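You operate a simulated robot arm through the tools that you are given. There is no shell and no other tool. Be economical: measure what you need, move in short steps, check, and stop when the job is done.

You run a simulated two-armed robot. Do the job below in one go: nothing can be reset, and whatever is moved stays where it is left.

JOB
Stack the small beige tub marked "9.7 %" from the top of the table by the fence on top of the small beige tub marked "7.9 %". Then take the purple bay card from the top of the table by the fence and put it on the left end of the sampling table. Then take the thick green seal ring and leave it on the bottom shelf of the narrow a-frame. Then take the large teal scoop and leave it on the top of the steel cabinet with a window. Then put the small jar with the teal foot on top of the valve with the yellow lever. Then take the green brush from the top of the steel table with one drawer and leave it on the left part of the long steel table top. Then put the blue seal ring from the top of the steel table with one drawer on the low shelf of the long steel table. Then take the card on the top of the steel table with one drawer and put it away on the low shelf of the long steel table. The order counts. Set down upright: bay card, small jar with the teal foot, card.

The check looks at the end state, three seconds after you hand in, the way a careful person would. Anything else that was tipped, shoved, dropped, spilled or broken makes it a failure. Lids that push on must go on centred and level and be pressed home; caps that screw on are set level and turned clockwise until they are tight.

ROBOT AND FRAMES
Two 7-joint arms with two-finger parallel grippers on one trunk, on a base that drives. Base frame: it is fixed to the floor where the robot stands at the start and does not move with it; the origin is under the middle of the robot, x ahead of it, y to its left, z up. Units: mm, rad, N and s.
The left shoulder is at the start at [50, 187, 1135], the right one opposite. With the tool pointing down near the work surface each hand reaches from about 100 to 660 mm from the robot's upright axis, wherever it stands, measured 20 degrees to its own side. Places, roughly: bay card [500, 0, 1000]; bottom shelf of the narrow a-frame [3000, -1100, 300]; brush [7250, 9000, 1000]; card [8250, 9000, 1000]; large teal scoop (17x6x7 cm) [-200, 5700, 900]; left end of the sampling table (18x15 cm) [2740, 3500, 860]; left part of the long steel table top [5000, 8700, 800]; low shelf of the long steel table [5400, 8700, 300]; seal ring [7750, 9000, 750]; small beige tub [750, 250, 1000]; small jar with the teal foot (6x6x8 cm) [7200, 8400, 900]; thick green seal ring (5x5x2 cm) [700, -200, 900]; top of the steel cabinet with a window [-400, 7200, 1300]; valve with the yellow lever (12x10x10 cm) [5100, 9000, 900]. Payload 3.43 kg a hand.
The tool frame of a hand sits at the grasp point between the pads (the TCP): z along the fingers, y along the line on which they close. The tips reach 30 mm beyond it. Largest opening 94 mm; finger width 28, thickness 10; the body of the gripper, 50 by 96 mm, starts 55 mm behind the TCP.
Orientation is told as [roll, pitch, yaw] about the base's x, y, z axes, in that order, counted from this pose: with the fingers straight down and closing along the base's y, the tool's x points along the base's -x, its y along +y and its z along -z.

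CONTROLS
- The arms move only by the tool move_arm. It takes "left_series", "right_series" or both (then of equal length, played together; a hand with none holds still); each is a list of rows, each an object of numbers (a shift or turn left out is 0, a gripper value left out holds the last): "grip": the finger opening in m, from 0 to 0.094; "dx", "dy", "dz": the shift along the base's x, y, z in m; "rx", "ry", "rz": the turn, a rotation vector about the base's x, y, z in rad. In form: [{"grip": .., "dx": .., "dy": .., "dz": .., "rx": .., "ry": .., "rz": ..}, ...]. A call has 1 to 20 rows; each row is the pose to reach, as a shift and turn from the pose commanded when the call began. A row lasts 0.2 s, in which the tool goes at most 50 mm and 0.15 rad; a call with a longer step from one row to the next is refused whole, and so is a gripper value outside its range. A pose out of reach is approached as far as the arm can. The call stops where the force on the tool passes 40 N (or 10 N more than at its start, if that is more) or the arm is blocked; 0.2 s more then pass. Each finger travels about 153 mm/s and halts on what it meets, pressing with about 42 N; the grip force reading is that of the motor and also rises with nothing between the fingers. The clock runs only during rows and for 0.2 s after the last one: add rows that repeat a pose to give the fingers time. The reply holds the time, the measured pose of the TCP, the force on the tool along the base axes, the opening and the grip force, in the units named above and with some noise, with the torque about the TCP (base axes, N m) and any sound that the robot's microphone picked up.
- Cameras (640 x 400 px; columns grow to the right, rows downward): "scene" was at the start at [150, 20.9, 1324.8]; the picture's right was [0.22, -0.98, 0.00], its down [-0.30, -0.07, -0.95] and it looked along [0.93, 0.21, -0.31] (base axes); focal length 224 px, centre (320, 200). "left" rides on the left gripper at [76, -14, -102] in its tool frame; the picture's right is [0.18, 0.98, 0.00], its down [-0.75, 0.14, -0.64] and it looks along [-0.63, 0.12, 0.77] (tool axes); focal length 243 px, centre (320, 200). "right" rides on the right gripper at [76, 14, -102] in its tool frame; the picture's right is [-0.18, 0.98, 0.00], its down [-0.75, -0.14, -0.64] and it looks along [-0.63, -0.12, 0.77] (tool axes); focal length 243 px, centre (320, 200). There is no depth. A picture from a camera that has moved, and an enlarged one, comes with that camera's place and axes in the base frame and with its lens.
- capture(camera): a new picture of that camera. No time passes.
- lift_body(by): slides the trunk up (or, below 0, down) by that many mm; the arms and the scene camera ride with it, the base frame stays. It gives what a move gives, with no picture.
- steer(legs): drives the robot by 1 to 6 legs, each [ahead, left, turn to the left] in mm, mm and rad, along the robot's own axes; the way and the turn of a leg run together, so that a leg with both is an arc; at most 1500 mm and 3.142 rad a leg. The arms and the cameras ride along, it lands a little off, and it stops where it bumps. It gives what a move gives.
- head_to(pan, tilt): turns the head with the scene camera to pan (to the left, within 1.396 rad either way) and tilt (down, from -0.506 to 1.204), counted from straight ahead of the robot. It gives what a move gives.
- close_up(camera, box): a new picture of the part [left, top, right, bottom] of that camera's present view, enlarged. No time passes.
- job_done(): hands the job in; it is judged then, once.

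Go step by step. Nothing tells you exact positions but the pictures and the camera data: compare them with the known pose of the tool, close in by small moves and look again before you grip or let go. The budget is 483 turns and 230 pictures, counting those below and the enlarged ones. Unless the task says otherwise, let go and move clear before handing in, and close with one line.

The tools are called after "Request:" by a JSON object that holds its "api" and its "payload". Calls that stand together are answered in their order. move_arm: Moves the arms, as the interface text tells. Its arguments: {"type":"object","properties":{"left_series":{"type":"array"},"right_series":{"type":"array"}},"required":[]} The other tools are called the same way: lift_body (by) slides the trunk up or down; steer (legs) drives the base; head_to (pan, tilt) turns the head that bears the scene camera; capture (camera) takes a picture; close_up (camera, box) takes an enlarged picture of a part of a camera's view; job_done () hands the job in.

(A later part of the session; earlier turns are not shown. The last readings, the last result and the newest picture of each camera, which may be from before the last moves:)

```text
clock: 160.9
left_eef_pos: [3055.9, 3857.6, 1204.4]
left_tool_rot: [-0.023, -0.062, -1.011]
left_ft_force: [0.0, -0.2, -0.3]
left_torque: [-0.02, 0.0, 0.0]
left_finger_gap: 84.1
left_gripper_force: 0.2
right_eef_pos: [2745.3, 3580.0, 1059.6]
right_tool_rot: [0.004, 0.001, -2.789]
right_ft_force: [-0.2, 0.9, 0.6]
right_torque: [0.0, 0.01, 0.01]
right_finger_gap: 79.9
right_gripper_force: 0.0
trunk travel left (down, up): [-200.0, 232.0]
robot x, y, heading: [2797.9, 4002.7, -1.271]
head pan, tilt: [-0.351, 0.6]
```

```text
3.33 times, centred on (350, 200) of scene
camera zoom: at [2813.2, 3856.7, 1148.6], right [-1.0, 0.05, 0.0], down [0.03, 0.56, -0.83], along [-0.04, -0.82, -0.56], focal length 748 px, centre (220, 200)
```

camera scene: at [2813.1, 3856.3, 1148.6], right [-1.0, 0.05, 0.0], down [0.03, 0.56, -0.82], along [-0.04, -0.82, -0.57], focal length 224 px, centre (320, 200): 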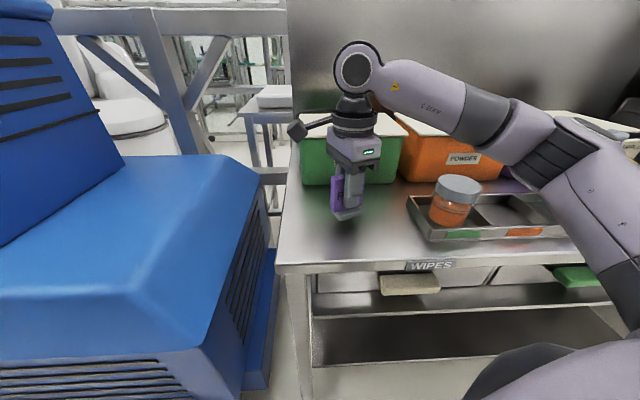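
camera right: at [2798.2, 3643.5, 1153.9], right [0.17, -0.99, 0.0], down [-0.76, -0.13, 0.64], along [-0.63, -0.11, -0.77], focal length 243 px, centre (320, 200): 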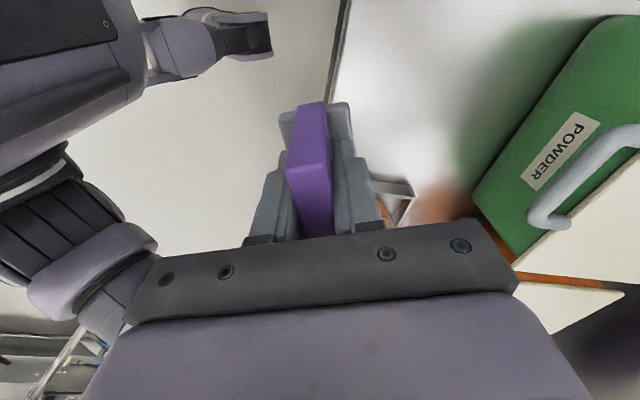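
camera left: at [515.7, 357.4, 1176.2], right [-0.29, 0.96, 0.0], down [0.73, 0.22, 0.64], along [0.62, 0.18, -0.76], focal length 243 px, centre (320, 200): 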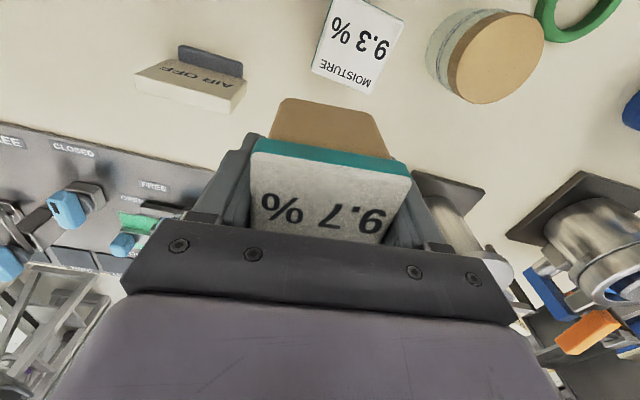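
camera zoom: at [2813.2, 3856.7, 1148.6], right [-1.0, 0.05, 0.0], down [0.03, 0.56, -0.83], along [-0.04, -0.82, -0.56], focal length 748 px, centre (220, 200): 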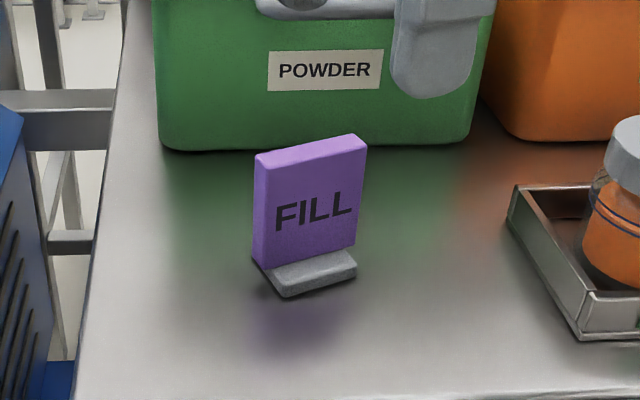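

The card stands upright on the left end. Next is the thick green ring near [690,-170] on the fence table. I'll tuck the right hand and drive back the way I came.

Request:
{"api": "move_arm", "payload": {"right_series": [{"dy": 0.04, "dz": 0.02}, {"dy": 0.08, "dz": 0.04}, {"dy": 0.12, "dz": 0.06}]}}

Request:
{"api": "steer", "payload": {"legs": [[-150, 0, 0], [0, 0, 1.27], [-1500, 0, 0], [-1400, 0, 0], [0, -440, 0]]}}

```text
clock: 161.7
left_eef_pos: [3056.2, 3857.7, 1203.3]
left_tool_rot: [-0.021, -0.062, -1.01]
left_ft_force: [0.6, 0.5, 0.0]
left_torque: [0.01, -0.02, 0.0]
left_finger_gap: 84.2
left_gripper_force: 0.0
right_eef_pos: [2743.4, 3700.7, 1120.8]
right_tool_rot: [0.003, 0.002, -2.789]
right_ft_force: [-0.3, -0.8, 0.1]
right_torque: [0.01, 0.01, 0.02]
right_finger_gap: 80.2
right_gripper_force: 0.0
trunk travel left (down, up): [-200.0, 232.0]
robot x, y, heading: [2800.9, 4001.3, -1.268]
head pan, tilt: [-0.351, 0.6]
```

```text
clock: 165.6
left_eef_pos: [3001.8, 4308.5, 1202.8]
left_tool_rot: [-0.029, -0.064, 0.053]
left_ft_force: [0.7, -0.1, -0.3]
left_torque: [0.0, 0.02, -0.03]
left_finger_gap: 84.2
left_gripper_force: 0.2
right_eef_pos: [2984.3, 3967.0, 1124.3]
right_tool_rot: [0.016, -0.025, -1.703]
right_ft_force: [-0.6, -0.7, -0.2]
right_torque: [-0.03, 0.02, 0.01]
right_finger_gap: 80.0
right_gripper_force: 0.1
trunk travel left (down, up): [-200.0, 232.0]
robot x, y, heading: [2752.9, 4145.9, -0.204]
head pan, tilt: [-0.351, 0.6]
stopped in leg 2: the robot was blocked; the commanded pose is now the measured one
```

The right elbow touched something overhead during the turn. I'll move away from the table and finish turning.

Request:
{"api": "steer", "payload": {"legs": [[-60, 300, 0], [0, 0, 0.2]]}}

Request:
{"api": "head_to", "payload": {"pan": -1.1, "tilt": 0.3}}

Request:
{"api": "capture", "payload": {"camera": "scene"}}

```text
clock: 169.5
left_eef_pos: [2971.8, 4650.4, 1204.0]
left_tool_rot: [-0.019, -0.064, 0.255]
left_ft_force: [0.5, 0.3, -1.0]
left_torque: [0.01, -0.02, 0.0]
left_finger_gap: 83.9
left_gripper_force: 0.1
right_eef_pos: [3023.6, 4311.0, 1119.4]
right_tool_rot: [0.009, -0.012, -1.507]
right_ft_force: [0.1, 0.2, -0.2]
right_torque: [0.0, 0.05, -0.05]
right_finger_gap: 80.0
right_gripper_force: 0.1
trunk travel left (down, up): [-200.0, 232.0]
robot x, y, heading: [2757.5, 4450.2, -0.003]
head pan, tilt: [-0.351, 0.6]
```

```text
clock: 170.6
left_eef_pos: [2971.4, 4651.4, 1202.7]
left_tool_rot: [-0.017, -0.061, 0.255]
left_ft_force: [0.5, -0.9, -0.5]
left_torque: [-0.01, -0.01, -0.03]
left_finger_gap: 84.2
left_gripper_force: 0.0
right_eef_pos: [3024.0, 4311.6, 1120.8]
right_tool_rot: [0.011, -0.013, -1.509]
right_ft_force: [1.0, 0.1, -0.6]
right_torque: [0.02, 0.01, 0.0]
right_finger_gap: 79.8
right_gripper_force: 0.0
trunk travel left (down, up): [-200.0, 232.0]
robot x, y, heading: [2754.3, 4450.8, -0.002]
head pan, tilt: [-1.1, 0.3]
```

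```text
177 pictures are left
camera scene: at [2857.8, 4366.4, 1176.0], right [-0.89, -0.45, 0.0], down [-0.13, 0.26, -0.96], along [0.43, -0.85, -0.3], focal length 224 px, centre (320, 200)
```

scene: 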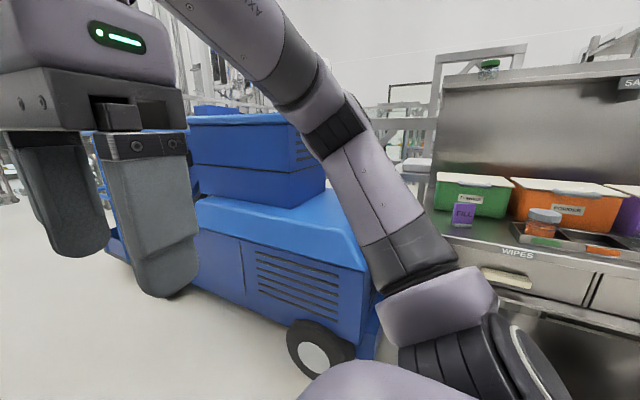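

Nothing on the table was disturbed. I'll keep driving back around.

Request:
{"api": "steer", "payload": {"legs": [[-1300, 0, 0], [-1300, -220, 0], [-350, -420, 0], [-180, -450, 0], [0, -1300, 0], [0, -400, 0]]}}

```text
clock: 206.1
left_eef_pos: [-164.3, 1874.5, 1203.2]
left_tool_rot: [-0.018, -0.062, 0.26]
left_ft_force: [-0.3, -0.3, 0.6]
left_torque: [-0.05, 0.02, -0.02]
left_finger_gap: 83.9
left_gripper_force: 0.1
right_eef_pos: [-109.9, 1534.6, 1119.8]
right_tool_rot: [0.01, -0.013, -1.501]
right_ft_force: [0.2, 0.5, 0.4]
right_torque: [-0.04, 0.03, 0.02]
right_finger_gap: 79.9
right_gripper_force: 0.1
trunk travel left (down, up): [-200.0, 232.0]
robot x, y, heading: [-376.5, 1671.8, 0.001]
head pan, tilt: [-1.1, 0.3]
```

I'm at the end of the aisle. Now I'll strafe to the robot's start zone and look at the right side of the table and the way to the A-frame.

Request:
{"api": "steer", "payload": {"legs": [[0, -1300, 0], [0, -400, 0]]}}

Request:
{"api": "head_to", "payload": {"pan": -0.25, "tilt": 0.25}}

Request:
{"api": "capture", "payload": {"camera": "scene"}}

```text
clock: 221.3
left_eef_pos: [-158.3, 187.5, 1203.1]
left_tool_rot: [-0.018, -0.063, 0.26]
left_ft_force: [-1.0, 0.2, 0.3]
left_torque: [0.0, 0.03, 0.04]
left_finger_gap: 84.0
left_gripper_force: 0.1
right_eef_pos: [-105.6, -149.9, 1120.3]
right_tool_rot: [0.011, -0.013, -1.504]
right_ft_force: [-0.6, -0.3, -0.9]
right_torque: [0.04, 0.0, -0.02]
right_finger_gap: 80.1
right_gripper_force: 0.0
trunk travel left (down, up): [-200.0, 232.0]
robot x, y, heading: [-373.2, -11.0, -0.0]
head pan, tilt: [-1.1, 0.3]
```

```text
clock: 222.4
left_eef_pos: [-159.1, 189.0, 1202.5]
left_tool_rot: [-0.017, -0.062, 0.261]
left_ft_force: [-0.6, 0.8, -0.4]
left_torque: [-0.03, 0.0, 0.0]
left_finger_gap: 84.2
left_gripper_force: 0.1
right_eef_pos: [-105.0, -150.5, 1120.7]
right_tool_rot: [0.011, -0.012, -1.503]
right_ft_force: [-0.4, 0.1, 0.2]
right_torque: [0.0, 0.0, -0.04]
right_finger_gap: 79.9
right_gripper_force: 0.0
trunk travel left (down, up): [-200.0, 232.0]
robot x, y, heading: [-368.9, -15.7, -0.0]
head pan, tilt: [-0.25, 0.25]
```

```text
176 pictures are left
camera scene: at [-222.6, -35.5, 1180.8], right [-0.25, -0.97, 0.0], down [-0.24, 0.06, -0.97], along [0.94, -0.24, -0.25], focal length 224 px, centre (320, 200)
```

scene: 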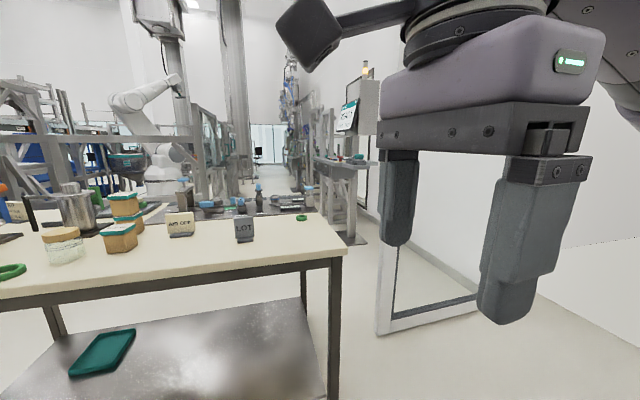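

There's a glass frame standing right of the table that may narrow the way. I'll drive to y≈-700 and look straight along it.

Request:
{"api": "steer", "payload": {"legs": [[-100, -700, 0]]}}

Request:
{"api": "head_to", "payload": {"pan": 0.1, "tilt": 0.25}}

Request:
{"api": "capture", "payload": {"camera": "scene"}}

```text
clock: 229.0
left_eef_pos: [-257.4, -511.6, 1203.8]
left_tool_rot: [-0.017, -0.064, 0.26]
left_ft_force: [-1.0, -0.5, -0.3]
left_torque: [-0.01, -0.04, 0.0]
left_finger_gap: 84.0
left_gripper_force: 0.0
right_eef_pos: [-202.2, -850.4, 1120.4]
right_tool_rot: [0.009, -0.012, -1.501]
right_ft_force: [1.0, 0.8, 0.4]
right_torque: [0.02, 0.03, 0.0]
right_finger_gap: 80.0
right_gripper_force: 0.0
trunk travel left (down, up): [-200.0, 232.0]
robot x, y, heading: [-468.6, -715.1, 0.003]
head pan, tilt: [-0.25, 0.25]
```

```text
clock: 229.9
left_eef_pos: [-257.8, -512.0, 1203.5]
left_tool_rot: [-0.019, -0.063, 0.261]
left_ft_force: [-0.1, -0.3, -0.6]
left_torque: [0.04, 0.01, 0.01]
left_finger_gap: 84.1
left_gripper_force: 0.1
right_eef_pos: [-202.0, -851.4, 1120.3]
right_tool_rot: [0.01, -0.013, -1.502]
right_ft_force: [-0.4, -0.6, 0.8]
right_torque: [0.02, -0.02, -0.01]
right_finger_gap: 80.1
right_gripper_force: 0.1
trunk travel left (down, up): [-200.0, 232.0]
robot x, y, heading: [-470.8, -719.1, 0.001]
head pan, tilt: [0.099, 0.25]
```

```text
175 pictures are left
camera scene: at [-318.1, -704.2, 1180.8], right [0.1, -0.99, 0.0], down [-0.25, -0.02, -0.97], along [0.96, 0.1, -0.25], focal length 224 px, centre (320, 200)
```

scene: 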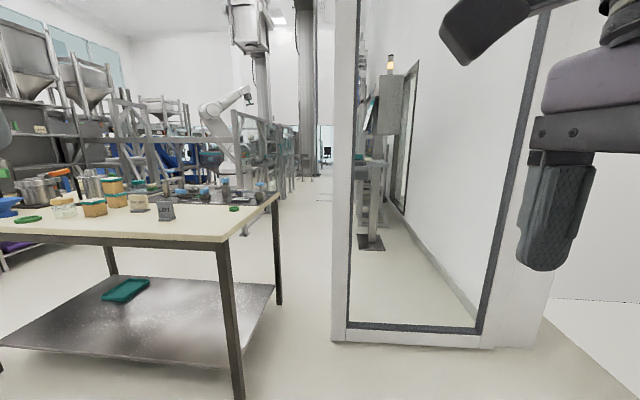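

Behind the wall end (y≈-670) lies the A-frame area, with only ~400 mm between the wall and the table. I'll check my own base width by looking down at the side.

Request:
{"api": "head_to", "payload": {"pan": 1.0, "tilt": 1.2}}

Request:
{"api": "capture", "payload": {"camera": "scene"}}

```text
clock: 231.1
left_eef_pos: [-258.1, -511.0, 1203.2]
left_tool_rot: [-0.018, -0.062, 0.261]
left_ft_force: [0.3, -0.8, 1.3]
left_torque: [-0.01, 0.05, -0.02]
left_finger_gap: 83.8
left_gripper_force: 0.1
right_eef_pos: [-202.4, -850.1, 1120.0]
right_tool_rot: [0.01, -0.012, -1.5]
right_ft_force: [-0.1, 0.6, 0.5]
right_torque: [-0.05, 0.0, 0.03]
right_finger_gap: 80.1
right_gripper_force: 0.0
trunk travel left (down, up): [-200.0, 232.0]
robot x, y, heading: [-469.1, -713.4, 0.001]
head pan, tilt: [1.0, 1.201]
```

```text
174 pictures are left
camera scene: at [-380.9, -666.5, 1104.0], right [0.84, -0.54, 0.0], down [-0.5, -0.78, -0.36], along [0.2, 0.31, -0.93], focal length 224 px, centre (320, 200)
```

scene: 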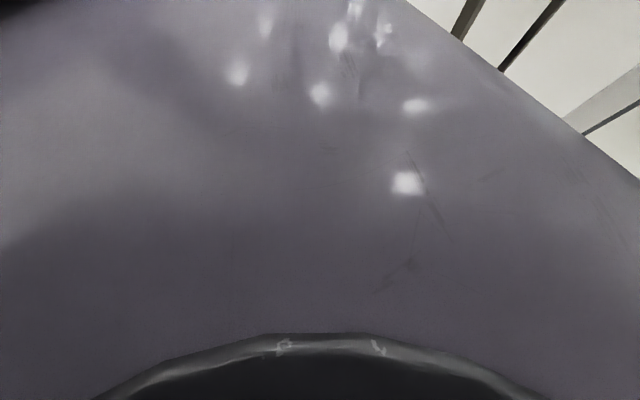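

That shows only the chest. I'll fetch the ring first: go to about [120, 15] with heading +0.28 for the right arm.

Request:
{"api": "steer", "payload": {"legs": [[0, 728, 0], [585, 0, 0.28]]}}

Request:
{"api": "move_arm", "payload": {"right_series": [{"rz": 0.15}, {"rz": 0.3, "dx": 0.03}, {"rz": 0.45, "dx": 0.06}, {"rz": 0.6, "dx": 0.09}, {"rz": 0.75, "dx": 0.12}, {"rz": 0.9, "dx": 0.14}, {"rz": 1.05, "dx": 0.14}, {"rz": 1.2, "dx": 0.14}, {"rz": 1.35, "dx": 0.14}, {"rz": 1.5, "dx": 0.14}]}}

Request:
{"api": "head_to", "payload": {"pan": -0.5, "tilt": 0.6}}

Request:
{"api": "capture", "payload": {"camera": "scene"}}

Request:
{"api": "capture", "payload": {"camera": "right"}}

```text
clock: 240.8
left_eef_pos: [253.6, 351.5, 1203.9]
left_tool_rot: [-0.018, -0.063, 0.54]
left_ft_force: [-0.5, -0.2, 0.9]
left_torque: [0.0, -0.01, -0.03]
left_finger_gap: 84.0
left_gripper_force: 0.1
right_eef_pos: [401.1, 39.7, 1121.1]
right_tool_rot: [0.011, -0.014, -1.223]
right_ft_force: [0.1, 0.4, 0.5]
right_torque: [0.0, -0.03, -0.04]
right_finger_gap: 79.7
right_gripper_force: 0.1
trunk travel left (down, up): [-200.0, 232.0]
robot x, y, heading: [107.1, 98.1, 0.282]
head pan, tilt: [1.0, 1.201]
```

```text
clock: 243.0
left_eef_pos: [253.6, 350.9, 1204.0]
left_tool_rot: [-0.018, -0.063, 0.54]
left_ft_force: [0.3, 0.2, -0.1]
left_torque: [0.0, 0.0, 0.0]
left_finger_gap: 84.0
left_gripper_force: 0.1
right_eef_pos: [541.1, 38.8, 1120.2]
right_tool_rot: [0.01, -0.012, 0.279]
right_ft_force: [-0.5, 0.0, 0.7]
right_torque: [0.01, 0.02, 0.02]
right_finger_gap: 80.0
right_gripper_force: 0.0
trunk travel left (down, up): [-200.0, 232.0]
robot x, y, heading: [105.8, 99.6, 0.28]
head pan, tilt: [1.0, 1.201]
```

```text
clock: 244.6
left_eef_pos: [254.0, 350.0, 1203.6]
left_tool_rot: [-0.016, -0.064, 0.54]
left_ft_force: [0.0, 0.5, -0.3]
left_torque: [-0.02, 0.0, 0.0]
left_finger_gap: 84.2
left_gripper_force: 0.1
right_eef_pos: [539.4, 37.3, 1120.6]
right_tool_rot: [0.01, -0.013, 0.276]
right_ft_force: [0.1, -0.1, 0.7]
right_torque: [-0.01, 0.01, 0.03]
right_finger_gap: 79.8
right_gripper_force: 0.0
trunk travel left (down, up): [-200.0, 232.0]
robot x, y, heading: [104.2, 97.2, 0.288]
head pan, tilt: [-0.499, 0.6]
```

```text
173 pictures are left
camera scene: at [248.4, 95.0, 1148.5], right [-0.22, -0.98, 0.0], down [-0.55, 0.12, -0.82], along [0.81, -0.18, -0.57], focal length 224 px, centre (320, 200)
```

scene: 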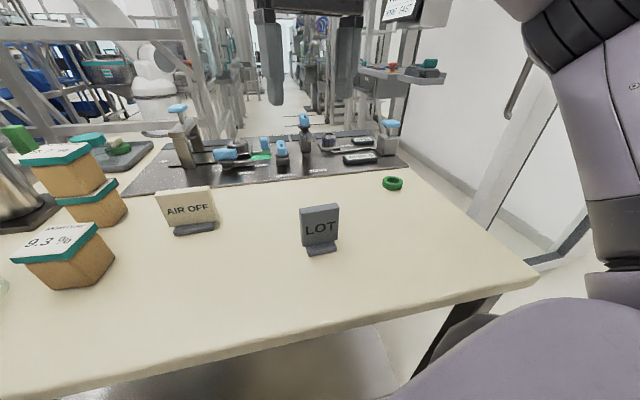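

```text
172 pictures are left
camera right: at [461.6, 31.3, 1221.2], right [-0.09, 1.0, 0.01], down [0.76, 0.06, 0.65], along [0.65, 0.07, -0.76], focal length 243 px, centre (320, 200)
```

right: 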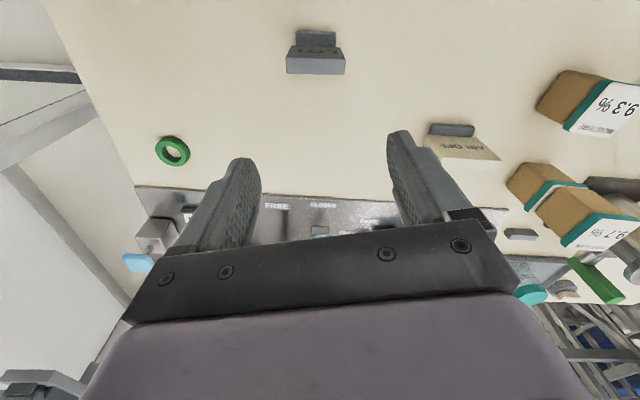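

The ring is at about [677, -184]. I'll strafe 70 mm to the right and bring the hand above it.

Request:
{"api": "steer", "payload": {"legs": [[0, -70, 0]]}}

Request:
{"api": "move_arm", "payload": {"right_series": [{"dy": -0.04, "dz": -0.02}, {"dy": -0.08, "dx": 0.01, "dz": -0.04}, {"dy": -0.11, "dx": 0.03, "dz": -0.06}, {"dy": -0.14, "dx": 0.05, "dz": -0.08}, {"dy": -0.15, "dx": 0.08, "dz": -0.11}, {"dy": -0.152, "dx": 0.105, "dz": -0.14}, {"dy": -0.152, "dx": 0.115, "dz": -0.16}]}}

Request:
{"api": "capture", "payload": {"camera": "right"}}

```text
clock: 246.1
left_eef_pos: [266.9, 285.9, 1203.1]
left_tool_rot: [-0.017, -0.064, 0.545]
left_ft_force: [-0.1, -0.8, 0.0]
left_torque: [-0.03, 0.0, 0.0]
left_finger_gap: 83.9
left_gripper_force: 0.0
right_eef_pos: [556.3, -23.9, 1120.5]
right_tool_rot: [0.011, -0.012, 0.283]
right_ft_force: [0.1, 0.3, -0.2]
right_torque: [0.03, 0.03, 0.02]
right_finger_gap: 80.0
right_gripper_force: 0.1
trunk travel left (down, up): [-200.0, 232.0]
robot x, y, heading: [117.7, 30.3, 0.289]
head pan, tilt: [-0.499, 0.6]
stopped in leg 1: the robot was blocked; the commanded pose is now the measured one
```

```text
clock: 247.7
left_eef_pos: [267.7, 284.9, 1204.1]
left_tool_rot: [-0.018, -0.062, 0.544]
left_ft_force: [-0.2, -0.4, 0.0]
left_torque: [0.0, 0.02, 0.01]
left_finger_gap: 84.0
left_gripper_force: 0.1
right_eef_pos: [672.4, -177.2, 960.2]
right_tool_rot: [0.01, -0.011, 0.283]
right_ft_force: [-0.2, 0.1, 0.3]
right_torque: [0.02, 0.0, 0.01]
right_finger_gap: 80.0
right_gripper_force: 0.0
trunk travel left (down, up): [-200.0, 232.0]
robot x, y, heading: [119.7, 30.5, 0.287]
head pan, tilt: [-0.499, 0.6]
```

```text
171 pictures are left
camera right: at [593.3, -185.5, 1060.7], right [-0.1, 1.0, 0.01], down [0.76, 0.07, 0.65], along [0.65, 0.07, -0.76], focal length 243 px, centre (320, 200)
```

right: 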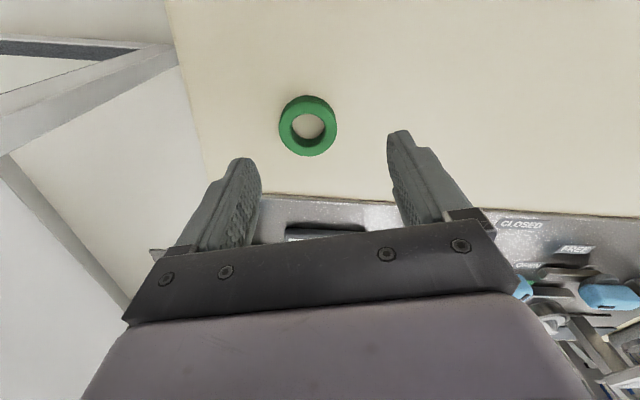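

Request:
{"api": "move_arm", "payload": {"right_series": [{"dx": 0.005, "dy": -0.008, "dz": -0.03}, {"dx": 0.005, "dy": -0.008, "dz": -0.055}, {"dx": 0.005, "dy": -0.008, "dz": -0.066}]}}

Request:
{"api": "capture", "payload": {"camera": "right"}}

```text
clock: 248.5
left_eef_pos: [268.8, 286.0, 1202.9]
left_tool_rot: [-0.018, -0.063, 0.545]
left_ft_force: [0.3, -0.8, -0.4]
left_torque: [0.0, -0.02, 0.01]
left_finger_gap: 84.0
left_gripper_force: 0.1
right_eef_pos: [676.5, -182.7, 894.6]
right_tool_rot: [0.011, -0.012, 0.283]
right_ft_force: [0.7, -0.2, -0.1]
right_torque: [0.05, 0.01, 0.0]
right_finger_gap: 80.1
right_gripper_force: 0.0
trunk travel left (down, up): [-200.0, 232.0]
robot x, y, heading: [124.6, 26.9, 0.283]
head pan, tilt: [-0.499, 0.6]
```

```text
170 pictures are left
camera right: at [597.9, -193.0, 995.2], right [-0.1, 1.0, 0.01], down [0.76, 0.07, 0.65], along [0.65, 0.07, -0.76], focal length 243 px, centre (320, 200)
```

right: 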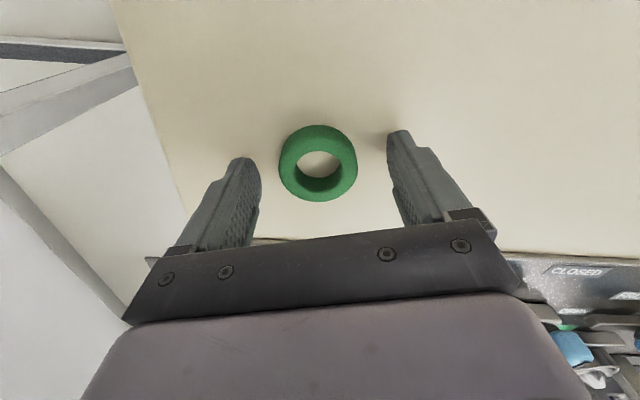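

Request:
{"api": "move_arm", "payload": {"right_series": [{"dx": -0.003, "dy": -0.002, "dz": -0.002}, {"dx": -0.003, "dy": -0.002, "dz": -0.002, "grip": 0.06}, {"dx": -0.003, "dy": -0.002, "dz": -0.002, "grip": 0.045}, {"dx": -0.003, "dy": -0.002, "dz": -0.002, "grip": 0.035}, {"dx": -0.003, "dy": -0.002, "dz": -0.002, "grip": 0.035}]}}

Request:
{"api": "capture", "payload": {"camera": "right"}}

```text
clock: 249.7
left_eef_pos: [267.9, 286.1, 1204.2]
left_tool_rot: [-0.019, -0.064, 0.545]
left_ft_force: [0.0, 0.2, -0.5]
left_torque: [0.0, 0.03, 0.02]
left_finger_gap: 83.9
left_gripper_force: 0.1
right_eef_pos: [673.3, -186.0, 893.1]
right_tool_rot: [0.009, -0.012, 0.283]
right_ft_force: [0.2, 0.1, -0.1]
right_torque: [0.0, 0.0, 0.04]
right_finger_gap: 46.1
right_gripper_force: 42.0
trunk travel left (down, up): [-200.0, 232.0]
robot x, y, heading: [121.5, 29.2, 0.288]
head pan, tilt: [-0.499, 0.6]
```

```text
169 pictures are left
camera right: at [594.8, -194.9, 993.6], right [-0.1, 1.0, 0.01], down [0.76, 0.07, 0.65], along [0.65, 0.07, -0.76], focal length 243 px, centre (320, 200)
```

right: 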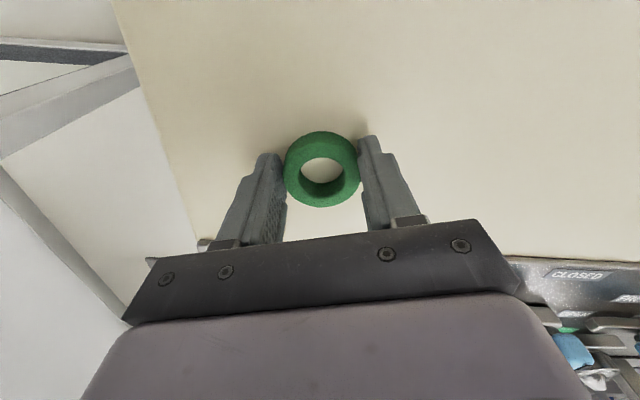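

Gripped at 46 mm. I'll lift, tuck the hand in, and back off. The gap by the wall looks too narrow for my base, so I'll go around via the upper aisle and look for the corridor beyond the cell.

Request:
{"api": "move_arm", "payload": {"right_series": [{"dz": 0.04}, {"dz": 0.08}, {"dz": 0.12}, {"dz": 0.14, "dx": -0.04, "dy": 0.02}, {"dz": 0.16, "dx": -0.08, "dy": 0.04}, {"dz": 0.17, "dx": -0.12, "dy": 0.06}, {"dz": 0.18, "dx": -0.16, "dy": 0.08}, {"dz": 0.2, "dx": -0.2, "dy": 0.1}, {"dz": 0.2, "dx": -0.23, "dy": 0.12}]}}

Request:
{"api": "steer", "payload": {"legs": [[-450, 60, 0], [0, 0, -0.288]]}}

Request:
{"api": "head_to", "payload": {"pan": -0.12, "tilt": 0.1}}

Request:
{"api": "close_up", "payload": {"camera": "scene", "box": [200, 110, 520, 310]}}

```text
clock: 251.7
left_eef_pos: [269.2, 286.4, 1202.4]
left_tool_rot: [-0.019, -0.064, 0.543]
left_ft_force: [0.6, 0.3, 0.6]
left_torque: [-0.02, -0.01, 0.0]
left_finger_gap: 84.0
left_gripper_force: 0.1
right_eef_pos: [442.9, -66.1, 1091.8]
right_tool_rot: [0.01, -0.012, 0.28]
right_ft_force: [-0.2, 0.2, 0.1]
right_torque: [0.02, -0.01, 0.0]
right_finger_gap: 46.2
right_gripper_force: 41.7
trunk travel left (down, up): [-200.0, 232.0]
robot x, y, heading: [121.6, 30.7, 0.285]
head pan, tilt: [-0.499, 0.6]
```

```text
clock: 255.4
left_eef_pos: [-118.6, 162.2, 1204.0]
left_tool_rot: [-0.018, -0.064, 0.253]
left_ft_force: [-0.7, 0.1, -0.1]
left_torque: [0.04, -0.04, -0.01]
left_finger_gap: 84.2
left_gripper_force: 0.0
right_eef_pos: [-50.2, -225.0, 1091.3]
right_tool_rot: [0.011, -0.012, -0.009]
right_ft_force: [-0.1, 0.8, 0.1]
right_torque: [0.0, -0.01, 0.01]
right_finger_gap: 46.2
right_gripper_force: 41.7
trunk travel left (down, up): [-200.0, 232.0]
robot x, y, heading: [-331.9, -37.4, -0.003]
head pan, tilt: [-0.499, 0.6]
```

```text
clock: 256.3
left_eef_pos: [-118.5, 163.1, 1204.4]
left_tool_rot: [-0.019, -0.062, 0.253]
left_ft_force: [-0.9, 0.0, 0.2]
left_torque: [0.03, 0.02, -0.04]
left_finger_gap: 83.9
left_gripper_force: 0.1
right_eef_pos: [-51.1, -225.6, 1092.4]
right_tool_rot: [0.009, -0.012, -0.008]
right_ft_force: [-0.7, 0.4, -0.1]
right_torque: [-0.01, -0.01, -0.01]
right_finger_gap: 46.4
right_gripper_force: 42.0
trunk travel left (down, up): [-200.0, 232.0]
robot x, y, heading: [-331.4, -41.2, -0.003]
head pan, tilt: [-0.12, 0.099]
```

```text
2.00 times, centred on (360, 210) of scene
camera zoom: at [-181.3, -50.3, 1194.6], right [-0.12, -0.99, 0.0], down [-0.1, 0.01, -0.99], along [0.99, -0.12, -0.1], focal length 449 px, centre (240, 180)
```

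zoom: 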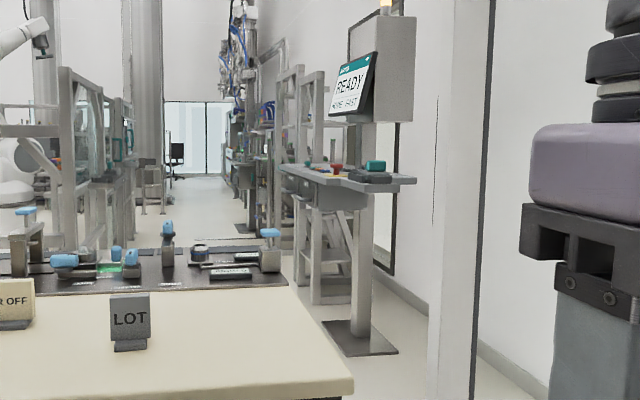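

The A-frame is beyond the console at about [2950,-950], on a long corridor. I'll drive around via the upper aisle.

Request:
{"api": "steer", "payload": {"legs": [[-45, 1490, 0], [0, 1490, 0], [0, 460, 0], [180, 450, 0], [350, 420, 0], [1300, 180, 0]]}}

Request:
{"api": "steer", "payload": {"legs": [[1400, 0, 0]]}}

Request:
{"api": "head_to", "payload": {"pan": -0.2, "tilt": 0.1}}

Request:
{"api": "capture", "payload": {"camera": "scene"}}

```text
clock: 300.7
left_eef_pos: [1705.7, 4636.4, 1203.7]
left_tool_rot: [-0.018, -0.062, 0.256]
left_ft_force: [-0.7, 0.2, -0.1]
left_torque: [0.01, 0.0, 0.01]
left_finger_gap: 83.9
left_gripper_force: 0.0
right_eef_pos: [1772.3, 4249.4, 1091.8]
right_tool_rot: [0.009, -0.011, -0.007]
right_ft_force: [0.4, 0.0, -0.8]
right_torque: [-0.02, -0.01, 0.01]
right_finger_gap: 46.1
right_gripper_force: 41.9
trunk travel left (down, up): [-200.0, 232.0]
robot x, y, heading: [1493.9, 4437.1, -0.001]
head pan, tilt: [-0.12, 0.099]
```

```text
clock: 307.7
left_eef_pos: [3097.9, 4637.1, 1204.2]
left_tool_rot: [-0.017, -0.063, 0.263]
left_ft_force: [0.6, 0.1, -0.2]
left_torque: [0.0, 0.03, 0.03]
left_finger_gap: 83.9
left_gripper_force: 0.1
right_eef_pos: [3166.9, 4251.0, 1091.2]
right_tool_rot: [0.01, -0.011, 0.001]
right_ft_force: [-0.1, 0.5, -0.2]
right_torque: [0.01, -0.02, 0.02]
right_finger_gap: 46.2
right_gripper_force: 41.7
trunk travel left (down, up): [-200.0, 232.0]
robot x, y, heading: [2887.7, 4431.8, 0.004]
head pan, tilt: [-0.12, 0.099]
```

```text
clock: 308.3
left_eef_pos: [3097.7, 4637.8, 1202.8]
left_tool_rot: [-0.019, -0.062, 0.263]
left_ft_force: [-0.1, -0.1, -0.7]
left_torque: [-0.01, 0.01, -0.01]
left_finger_gap: 83.9
left_gripper_force: 0.0
right_eef_pos: [3168.5, 4251.2, 1091.5]
right_tool_rot: [0.011, -0.011, 0.001]
right_ft_force: [-0.7, 0.3, 0.1]
right_torque: [0.02, 0.02, 0.0]
right_finger_gap: 46.1
right_gripper_force: 42.1
trunk travel left (down, up): [-200.0, 232.0]
robot x, y, heading: [2883.5, 4434.7, 0.004]
head pan, tilt: [-0.201, 0.099]
```

```text
167 pictures are left
camera scene: at [3034.2, 4417.5, 1194.7], right [-0.19, -0.98, 0.0], down [-0.1, 0.02, -1.0], along [0.98, -0.19, -0.1], focal length 224 px, centre (320, 200)
```

scene: 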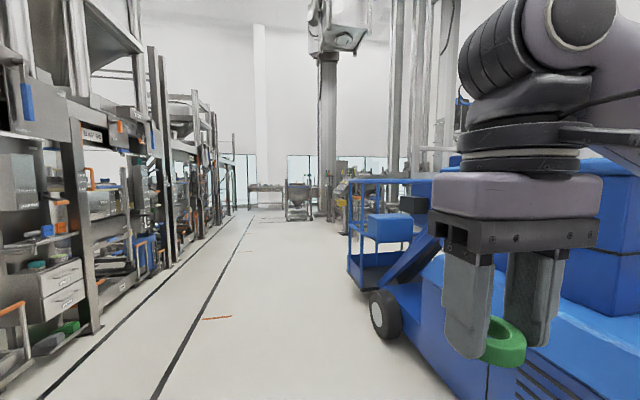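

The aisle continues past the blue lift. Driving on.

Request:
{"api": "steer", "payload": {"legs": [[1500, -50, 0], [1300, 0, 0]]}}

Request:
{"api": "head_to", "payload": {"pan": -0.7, "tilt": 0.15}}

Request:
{"api": "capture", "payload": {"camera": "scene"}}

```text
refused: leg 1 is longer than a leg can be; nothing moved
```

```text
clock: 309.2
left_eef_pos: [3096.5, 4638.1, 1203.9]
left_tool_rot: [-0.018, -0.062, 0.261]
left_ft_force: [-0.7, -0.5, -0.1]
left_torque: [0.02, -0.01, 0.0]
left_finger_gap: 83.7
left_gripper_force: 0.0
right_eef_pos: [3168.6, 4251.0, 1091.4]
right_tool_rot: [0.01, -0.011, 0.0]
right_ft_force: [0.2, 0.9, 0.8]
right_torque: [-0.01, 0.02, 0.03]
right_finger_gap: 46.1
right_gripper_force: 42.2
trunk travel left (down, up): [-200.0, 232.0]
robot x, y, heading: [2889.3, 4437.4, 0.005]
head pan, tilt: [-0.7, 0.15]
```

```text
166 pictures are left
camera scene: at [3015.1, 4376.1, 1190.0], right [-0.64, -0.77, 0.0], down [-0.11, 0.1, -0.99], along [0.76, -0.63, -0.15], focal length 224 px, centre (320, 200)
```

scene: 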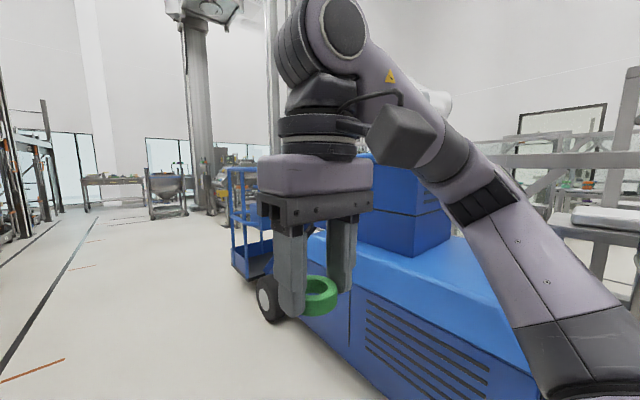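

Request:
{"api": "steer", "payload": {"legs": [[1450, -50, 0], [1400, 0, 0]]}}

Request:
{"api": "capture", "payload": {"camera": "scene"}}

```text
clock: 322.9
left_eef_pos: [5929.2, 4588.2, 1203.6]
left_tool_rot: [-0.018, -0.063, 0.263]
left_ft_force: [0.1, -0.1, -0.4]
left_torque: [-0.05, 0.01, 0.01]
left_finger_gap: 84.0
left_gripper_force: 0.0
right_eef_pos: [5998.6, 4201.1, 1093.0]
right_tool_rot: [0.01, -0.013, 0.002]
right_ft_force: [0.0, -0.6, 0.5]
right_torque: [0.03, 0.0, 0.02]
right_finger_gap: 46.0
right_gripper_force: 42.5
trunk travel left (down, up): [-200.0, 232.0]
robot x, y, heading: [5716.5, 4383.6, 0.005]
head pan, tilt: [-0.7, 0.15]
```

```text
165 pictures are left
camera scene: at [5847.3, 4326.7, 1190.0], right [-0.64, -0.77, 0.0], down [-0.12, 0.1, -0.99], along [0.76, -0.63, -0.15], focal length 224 px, centre (320, 200)
```

scene: 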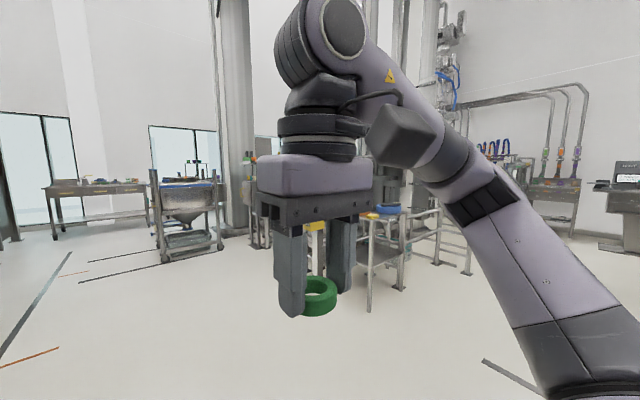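

There's open floor to the south. I'll turn to face -y and look.

Request:
{"api": "steer", "payload": {"legs": [[0, 0, -1.57]]}}

Request:
{"api": "head_to", "payload": {"pan": 0.1, "tilt": 0.15}}

Request:
{"api": "capture", "payload": {"camera": "scene"}}

```text
clock: 327.1
left_eef_pos: [5921.9, 4175.2, 1203.4]
left_tool_rot: [-0.019, -0.063, -1.298]
left_ft_force: [1.5, 0.2, 1.2]
left_torque: [0.03, 0.0, -0.01]
left_finger_gap: 84.0
left_gripper_force: 0.1
right_eef_pos: [5536.6, 4102.0, 1092.1]
right_tool_rot: [0.011, -0.011, -1.559]
right_ft_force: [0.3, 0.5, -0.2]
right_torque: [0.01, -0.01, -0.02]
right_finger_gap: 46.2
right_gripper_force: 41.8
trunk travel left (down, up): [-200.0, 232.0]
robot x, y, heading: [5714.6, 4382.3, -1.558]
head pan, tilt: [-0.7, 0.15]
```

```text
clock: 328.3
left_eef_pos: [5921.9, 4174.4, 1203.0]
left_tool_rot: [-0.018, -0.063, -1.296]
left_ft_force: [-0.1, -1.0, 0.4]
left_torque: [0.01, 0.0, -0.03]
left_finger_gap: 84.1
left_gripper_force: 0.1
right_eef_pos: [5536.3, 4100.7, 1092.5]
right_tool_rot: [0.011, -0.012, -1.561]
right_ft_force: [-0.4, 1.1, 0.1]
right_torque: [0.01, -0.03, 0.0]
right_finger_gap: 46.3
right_gripper_force: 42.4
trunk travel left (down, up): [-200.0, 232.0]
robot x, y, heading: [5716.5, 4387.8, -1.557]
head pan, tilt: [0.099, 0.15]
```

```text
164 pictures are left
camera scene: at [5728.9, 4235.2, 1190.0], right [-0.99, -0.11, 0.0], down [-0.02, 0.15, -0.99], along [0.11, -0.98, -0.15], focal length 224 px, centre (320, 200)
```

scene: 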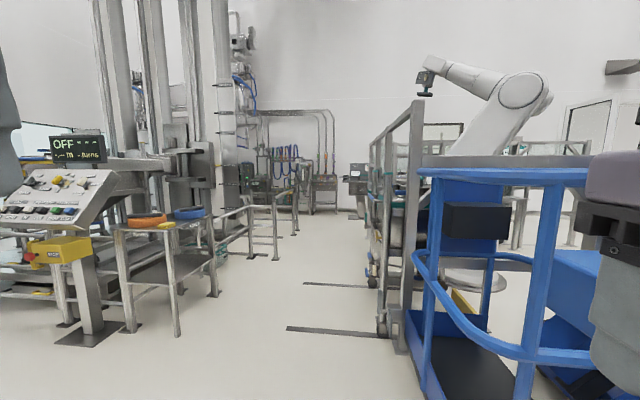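

The way south is about 1.5 m wide between x≈5400 and 6900. I'll drive down the middle.

Request:
{"api": "steer", "payload": {"legs": [[300, 350, 0], [1450, 50, 0], [1450, 0, 0]]}}

Request:
{"api": "capture", "payload": {"camera": "scene"}}

```text
clock: 345.5
left_eef_pos: [6343.0, 975.6, 1203.6]
left_tool_rot: [-0.018, -0.063, -1.309]
left_ft_force: [0.1, 0.5, 0.9]
left_torque: [0.0, 0.0, -0.01]
left_finger_gap: 84.1
left_gripper_force: 0.1
right_eef_pos: [5955.9, 904.5, 1091.5]
right_tool_rot: [0.01, -0.012, -1.572]
right_ft_force: [-0.3, 0.2, 0.1]
right_torque: [0.0, 0.03, -0.01]
right_finger_gap: 46.2
right_gripper_force: 41.6
trunk travel left (down, up): [-200.0, 232.0]
robot x, y, heading: [6138.3, 1187.5, -1.564]
head pan, tilt: [0.099, 0.15]
```

```text
163 pictures are left
camera scene: at [6150.2, 1036.4, 1190.0], right [-0.99, -0.1, 0.0], down [-0.02, 0.15, -0.99], along [0.1, -0.98, -0.15], focal length 224 px, centre (320, 200)
```

scene: 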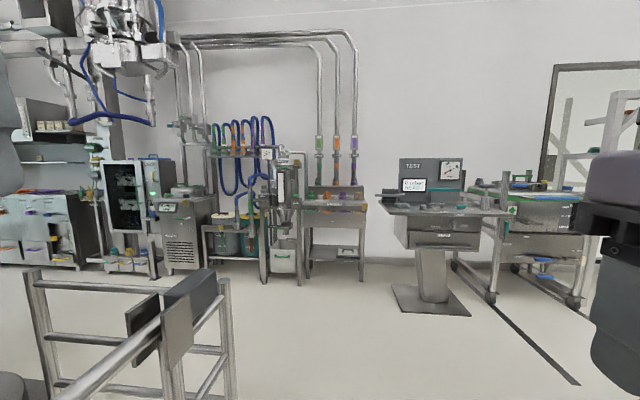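

I'm in the south corridor, and the machines stand along the far wall. I'll go on a bit and turn to face -x.

Request:
{"api": "steer", "payload": {"legs": [[900, 0, 0], [0, 0, -1.57]]}}

Request:
{"api": "head_to", "payload": {"pan": 0.0, "tilt": 0.2}}

Request:
{"api": "capture", "payload": {"camera": "scene"}}

```text
clock: 354.1
left_eef_pos: [5937.3, 78.9, 1203.7]
left_tool_rot: [-0.019, -0.065, -2.867]
left_ft_force: [0.8, -0.2, 0.4]
left_torque: [0.0, -0.05, 0.0]
left_finger_gap: 83.8
left_gripper_force: 0.1
right_eef_pos: [5863.2, 465.7, 1092.1]
right_tool_rot: [0.01, -0.012, -3.13]
right_ft_force: [0.1, 0.2, -0.3]
right_torque: [0.0, 0.0, -0.03]
right_finger_gap: 46.3
right_gripper_force: 41.9
trunk travel left (down, up): [-200.0, 232.0]
robot x, y, heading: [6147.6, 281.2, -3.124]
head pan, tilt: [0.099, 0.15]
```

```text
clock: 354.8
left_eef_pos: [5935.1, 79.2, 1203.3]
left_tool_rot: [-0.017, -0.063, -2.87]
left_ft_force: [0.1, -0.3, 0.7]
left_torque: [-0.02, -0.01, 0.01]
left_finger_gap: 84.0
left_gripper_force: 0.1
right_eef_pos: [5863.2, 465.3, 1091.4]
right_tool_rot: [0.009, -0.013, -3.13]
right_ft_force: [0.6, 0.3, 0.2]
right_torque: [-0.01, -0.02, 0.0]
right_finger_gap: 46.2
right_gripper_force: 42.4
trunk travel left (down, up): [-200.0, 232.0]
robot x, y, heading: [6149.5, 286.2, -3.126]
head pan, tilt: [0.0, 0.201]
```

```text
162 pictures are left
camera scene: at [5995.3, 282.6, 1185.3], right [-0.02, 1.0, 0.0], down [0.2, 0.0, -0.98], along [-0.98, -0.02, -0.2], focal length 224 px, centre (320, 200)
```

scene: 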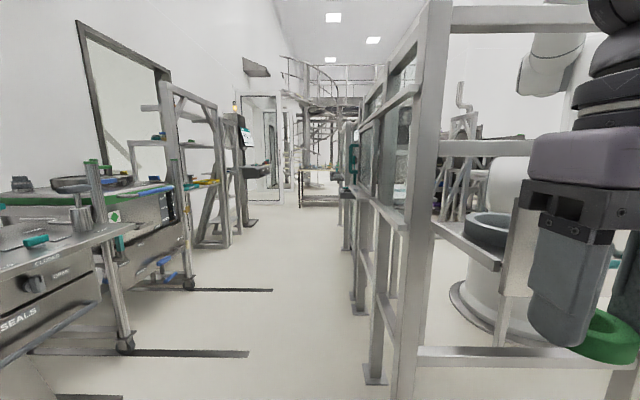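

The corridor west is clear, between the fence (y≈620) and the machines (y≈-950). I can see the A-frames on the left near x≈3200. Driving there.

Request:
{"api": "steer", "payload": {"legs": [[1400, 400, 0], [700, 0, 0]]}}

Request:
{"api": "head_to", "payload": {"pan": 0.6, "tilt": 0.35}}

Request:
{"api": "capture", "payload": {"camera": "scene"}}

```text
clock: 358.2
left_eef_pos: [5439.0, -76.4, 1203.3]
left_tool_rot: [-0.02, -0.064, -2.872]
left_ft_force: [0.1, -0.2, 0.3]
left_torque: [-0.01, 0.02, 0.0]
left_finger_gap: 83.7
left_gripper_force: 0.0
right_eef_pos: [5365.3, 316.5, 1096.6]
right_tool_rot: [0.02, -0.026, 3.132]
right_ft_force: [1.0, 0.0, -0.4]
right_torque: [0.0, 0.03, -0.02]
right_finger_gap: 46.6
right_gripper_force: 42.3
trunk travel left (down, up): [-200.0, 232.0]
robot x, y, heading: [5643.8, 130.8, -3.128]
head pan, tilt: [0.0, 0.201]
stopped in leg 1: the robot was blocked; the commanded pose is now the measured one
```

```text
clock: 359.2
left_eef_pos: [5441.7, -74.9, 1204.2]
left_tool_rot: [-0.021, -0.065, -2.871]
left_ft_force: [0.0, 0.6, 0.1]
left_torque: [-0.03, -0.02, -0.02]
left_finger_gap: 83.9
left_gripper_force: 0.1
right_eef_pos: [5366.3, 316.3, 1096.4]
right_tool_rot: [0.021, -0.027, 3.136]
right_ft_force: [-0.5, 0.6, 0.2]
right_torque: [0.02, 0.0, -0.01]
right_finger_gap: 46.2
right_gripper_force: 41.8
trunk travel left (down, up): [-200.0, 232.0]
robot x, y, heading: [5648.9, 129.5, -3.134]
head pan, tilt: [0.6, 0.351]
```

```text
161 pictures are left
camera scene: at [5516.8, 76.7, 1172.5], right [-0.57, 0.82, 0.01], down [0.27, 0.2, -0.94], along [-0.77, -0.54, -0.34], focal length 224 px, centre (320, 200)
```

scene: 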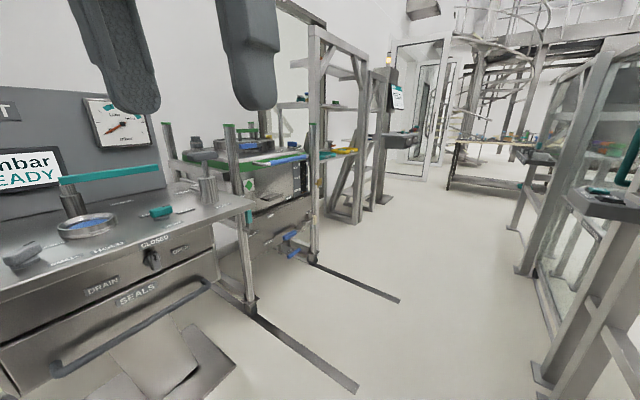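

My right elbow hit the fence, since the corridor narrows at this console. I'll back up, turn to face -y, and strafe through sideways so the elbows point along the corridor.

Request:
{"api": "steer", "payload": {"legs": [[-430, 30, 0], [0, 0, 1.57], [0, -1400, 0], [0, -600, 0]]}}

Request:
{"api": "head_to", "payload": {"pan": -0.6, "tilt": 0.35}}

Request:
{"api": "capture", "payload": {"camera": "scene"}}

```text
clock: 383.1
left_eef_pos: [4255.8, -112.9, 1204.0]
left_tool_rot: [-0.016, -0.059, -1.307]
left_ft_force: [-0.9, 0.4, -0.1]
left_torque: [-0.04, 0.05, 0.0]
left_finger_gap: 83.8
left_gripper_force: 0.1
right_eef_pos: [3864.1, -182.7, 1092.7]
right_tool_rot: [0.021, -0.018, -1.584]
right_ft_force: [-0.3, 0.0, -1.3]
right_torque: [-0.01, 0.02, -0.01]
right_finger_gap: 46.0
right_gripper_force: 41.6
trunk travel left (down, up): [-200.0, 232.0]
robot x, y, heading: [4052.7, 100.4, -1.564]
head pan, tilt: [0.6, 0.351]
```

```text
clock: 384.5
left_eef_pos: [4255.6, -111.8, 1203.0]
left_tool_rot: [-0.018, -0.06, -1.306]
left_ft_force: [0.2, 0.7, -0.4]
left_torque: [0.02, -0.01, 0.01]
left_finger_gap: 84.1
left_gripper_force: 0.0
right_eef_pos: [3864.0, -182.9, 1093.5]
right_tool_rot: [0.023, -0.017, -1.586]
right_ft_force: [0.2, 0.1, -0.5]
right_torque: [-0.01, 0.03, 0.01]
right_finger_gap: 46.2
right_gripper_force: 42.0
trunk travel left (down, up): [-200.0, 232.0]
robot x, y, heading: [4053.4, 98.3, -1.565]
head pan, tilt: [-0.6, 0.351]
```

```text
160 pictures are left
camera scene: at [4000.0, -34.7, 1171.3], right [-0.83, 0.56, 0.0], down [0.19, 0.28, -0.94], along [-0.53, -0.78, -0.34], focal length 224 px, centre (320, 200)
```

scene: 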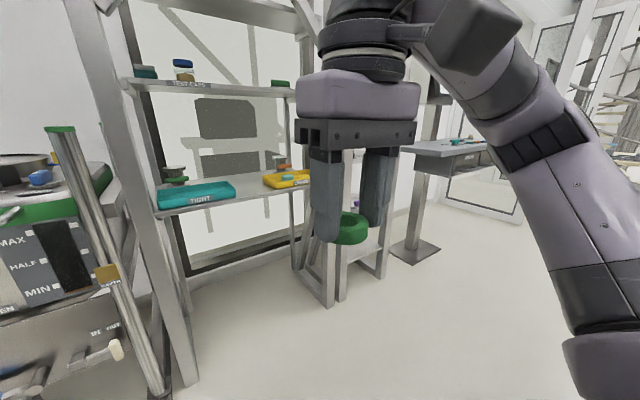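

I passed through. The wide A-frame is on the left and the narrow one is farther along, behind my hand. I'll strafe on to x≈3100.

Request:
{"api": "steer", "payload": {"legs": [[0, -850, 0]]}}

Request:
{"api": "head_to", "payload": {"pan": 0.05, "tilt": 0.4}}

Request:
{"api": "capture", "payload": {"camera": "scene"}}

```text
clock: 392.4
left_eef_pos: [3406.4, -114.3, 1203.7]
left_tool_rot: [-0.017, -0.059, -1.308]
left_ft_force: [0.2, 0.2, -0.5]
left_torque: [0.02, 0.01, 0.0]
left_finger_gap: 84.1
left_gripper_force: 0.2
right_eef_pos: [3015.7, -185.5, 1092.9]
right_tool_rot: [0.021, -0.017, -1.587]
right_ft_force: [0.0, 0.5, 0.5]
right_torque: [-0.02, -0.02, 0.02]
right_finger_gap: 45.8
right_gripper_force: 42.0
trunk travel left (down, up): [-200.0, 232.0]
robot x, y, heading: [3201.5, 97.7, -1.574]
head pan, tilt: [-0.6, 0.351]
```

```text
clock: 393.4
left_eef_pos: [3406.6, -115.3, 1202.9]
left_tool_rot: [-0.017, -0.059, -1.309]
left_ft_force: [0.1, -0.3, -0.5]
left_torque: [0.03, 0.01, 0.03]
left_finger_gap: 84.2
left_gripper_force: 0.1
right_eef_pos: [3014.4, -185.3, 1093.8]
right_tool_rot: [0.02, -0.019, -1.586]
right_ft_force: [0.8, -0.8, -0.8]
right_torque: [-0.01, -0.01, 0.02]
right_finger_gap: 46.1
right_gripper_force: 41.7
trunk travel left (down, up): [-200.0, 232.0]
robot x, y, heading: [3201.4, 100.0, -1.57]
head pan, tilt: [0.051, 0.4]
```

```text
159 pictures are left
camera scene: at [3208.9, -52.4, 1166.8], right [-1.0, -0.05, 0.0], down [-0.02, 0.39, -0.92], along [0.05, -0.92, -0.39], focal length 224 px, centre (320, 200)
```

scene: 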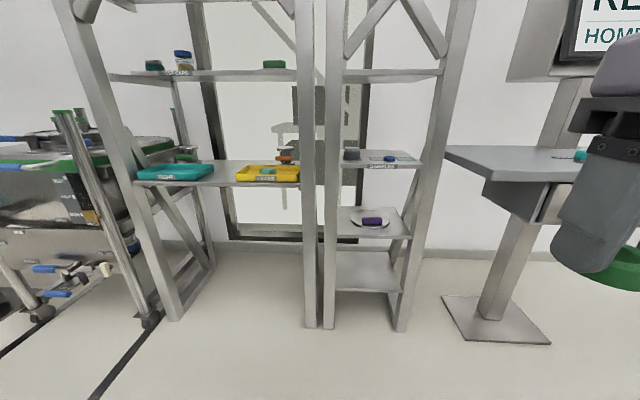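

The narrow A-frame has a bottom shelf at about pixel (367, 272). I'll enlarge it.

Request:
{"api": "close_up", "payload": {"camera": "scene", "box": [300, 130, 460, 340]}}

```text
1.90 times, centred on (380, 235) of scene
camera zoom: at [3208.9, -52.4, 1166.8], right [-1.0, -0.05, 0.0], down [-0.02, 0.39, -0.92], along [0.05, -0.92, -0.39], focal length 428 px, centre (206, 133)
```

zoom: 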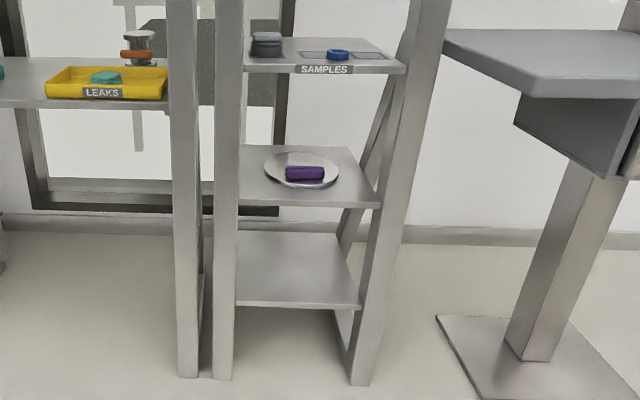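

The bottom shelf is at z≈300, roughly x 2840–3175, front edge y≈-940, with about 300 mm of clear height. I'll lower the trunk fully, drive close, and tilt the hand forward to reach in.

Request:
{"api": "lift_body", "payload": {"by": -200}}

Request:
{"api": "steer", "payload": {"legs": [[560, 30, 0]]}}

Request:
{"api": "move_arm", "payload": {"right_series": [{"rx": -0.13, "dz": -0.04}, {"rx": -0.26, "dz": -0.08}, {"rx": -0.39, "dz": -0.12}, {"rx": -0.52, "dz": -0.16}, {"rx": -0.65, "dz": -0.2}, {"rx": -0.78, "dz": -0.25}, {"rx": -0.78, "dz": -0.3}, {"rx": -0.78, "dz": -0.35}]}}

```text
clock: 395.8
left_eef_pos: [3406.8, -118.5, 1094.2]
left_tool_rot: [-0.012, -0.04, -1.31]
left_ft_force: [-0.6, 0.5, -0.2]
left_torque: [0.0, -0.02, -0.01]
left_finger_gap: 84.3
left_gripper_force: 0.1
right_eef_pos: [3013.9, -185.3, 984.5]
right_tool_rot: [0.02, 0.002, -1.586]
right_ft_force: [-0.9, -0.6, -0.3]
right_torque: [-0.02, 0.0, 0.02]
right_finger_gap: 46.2
right_gripper_force: 41.6
trunk travel left (down, up): [-95.0, 337.0]
robot x, y, heading: [3202.8, 109.5, -1.571]
head pan, tilt: [0.051, 0.4]
stopped: the arm was blocked; the commanded pose is now the measured one
```

```text
clock: 399.0
left_eef_pos: [3436.4, -664.2, 1097.0]
left_tool_rot: [-0.018, -0.059, -1.312]
left_ft_force: [-0.3, -1.2, -0.2]
left_torque: [0.01, 0.0, 0.06]
left_finger_gap: 83.9
left_gripper_force: 0.2
right_eef_pos: [3044.3, -732.3, 989.9]
right_tool_rot: [0.022, -0.018, -1.588]
right_ft_force: [0.1, 0.0, 0.6]
right_torque: [-0.03, -0.01, -0.01]
right_finger_gap: 45.7
right_gripper_force: 42.7
trunk travel left (down, up): [-95.0, 337.0]
robot x, y, heading: [3235.4, -451.0, -1.567]
head pan, tilt: [0.051, 0.4]
```

```text
clock: 400.8
left_eef_pos: [3438.5, -663.8, 1096.9]
left_tool_rot: [-0.02, -0.06, -1.31]
left_ft_force: [0.3, 1.3, -0.1]
left_torque: [-0.02, 0.1, 0.04]
left_finger_gap: 84.1
left_gripper_force: 0.0
right_eef_pos: [3085.7, -772.3, 601.3]
right_tool_rot: [0.088, -0.807, -1.62]
right_ft_force: [-10.2, 2.1, -7.5]
right_torque: [-0.5, -0.51, 0.56]
right_finger_gap: 45.7
right_gripper_force: 42.0
right hand out of reach, approached as far as the arm can: row 4, 5, 6, 7, 8
trunk travel left (down, up): [-95.0, 337.0]
robot x, y, heading: [3233.9, -451.8, -1.57]
head pan, tilt: [0.051, 0.4]
```

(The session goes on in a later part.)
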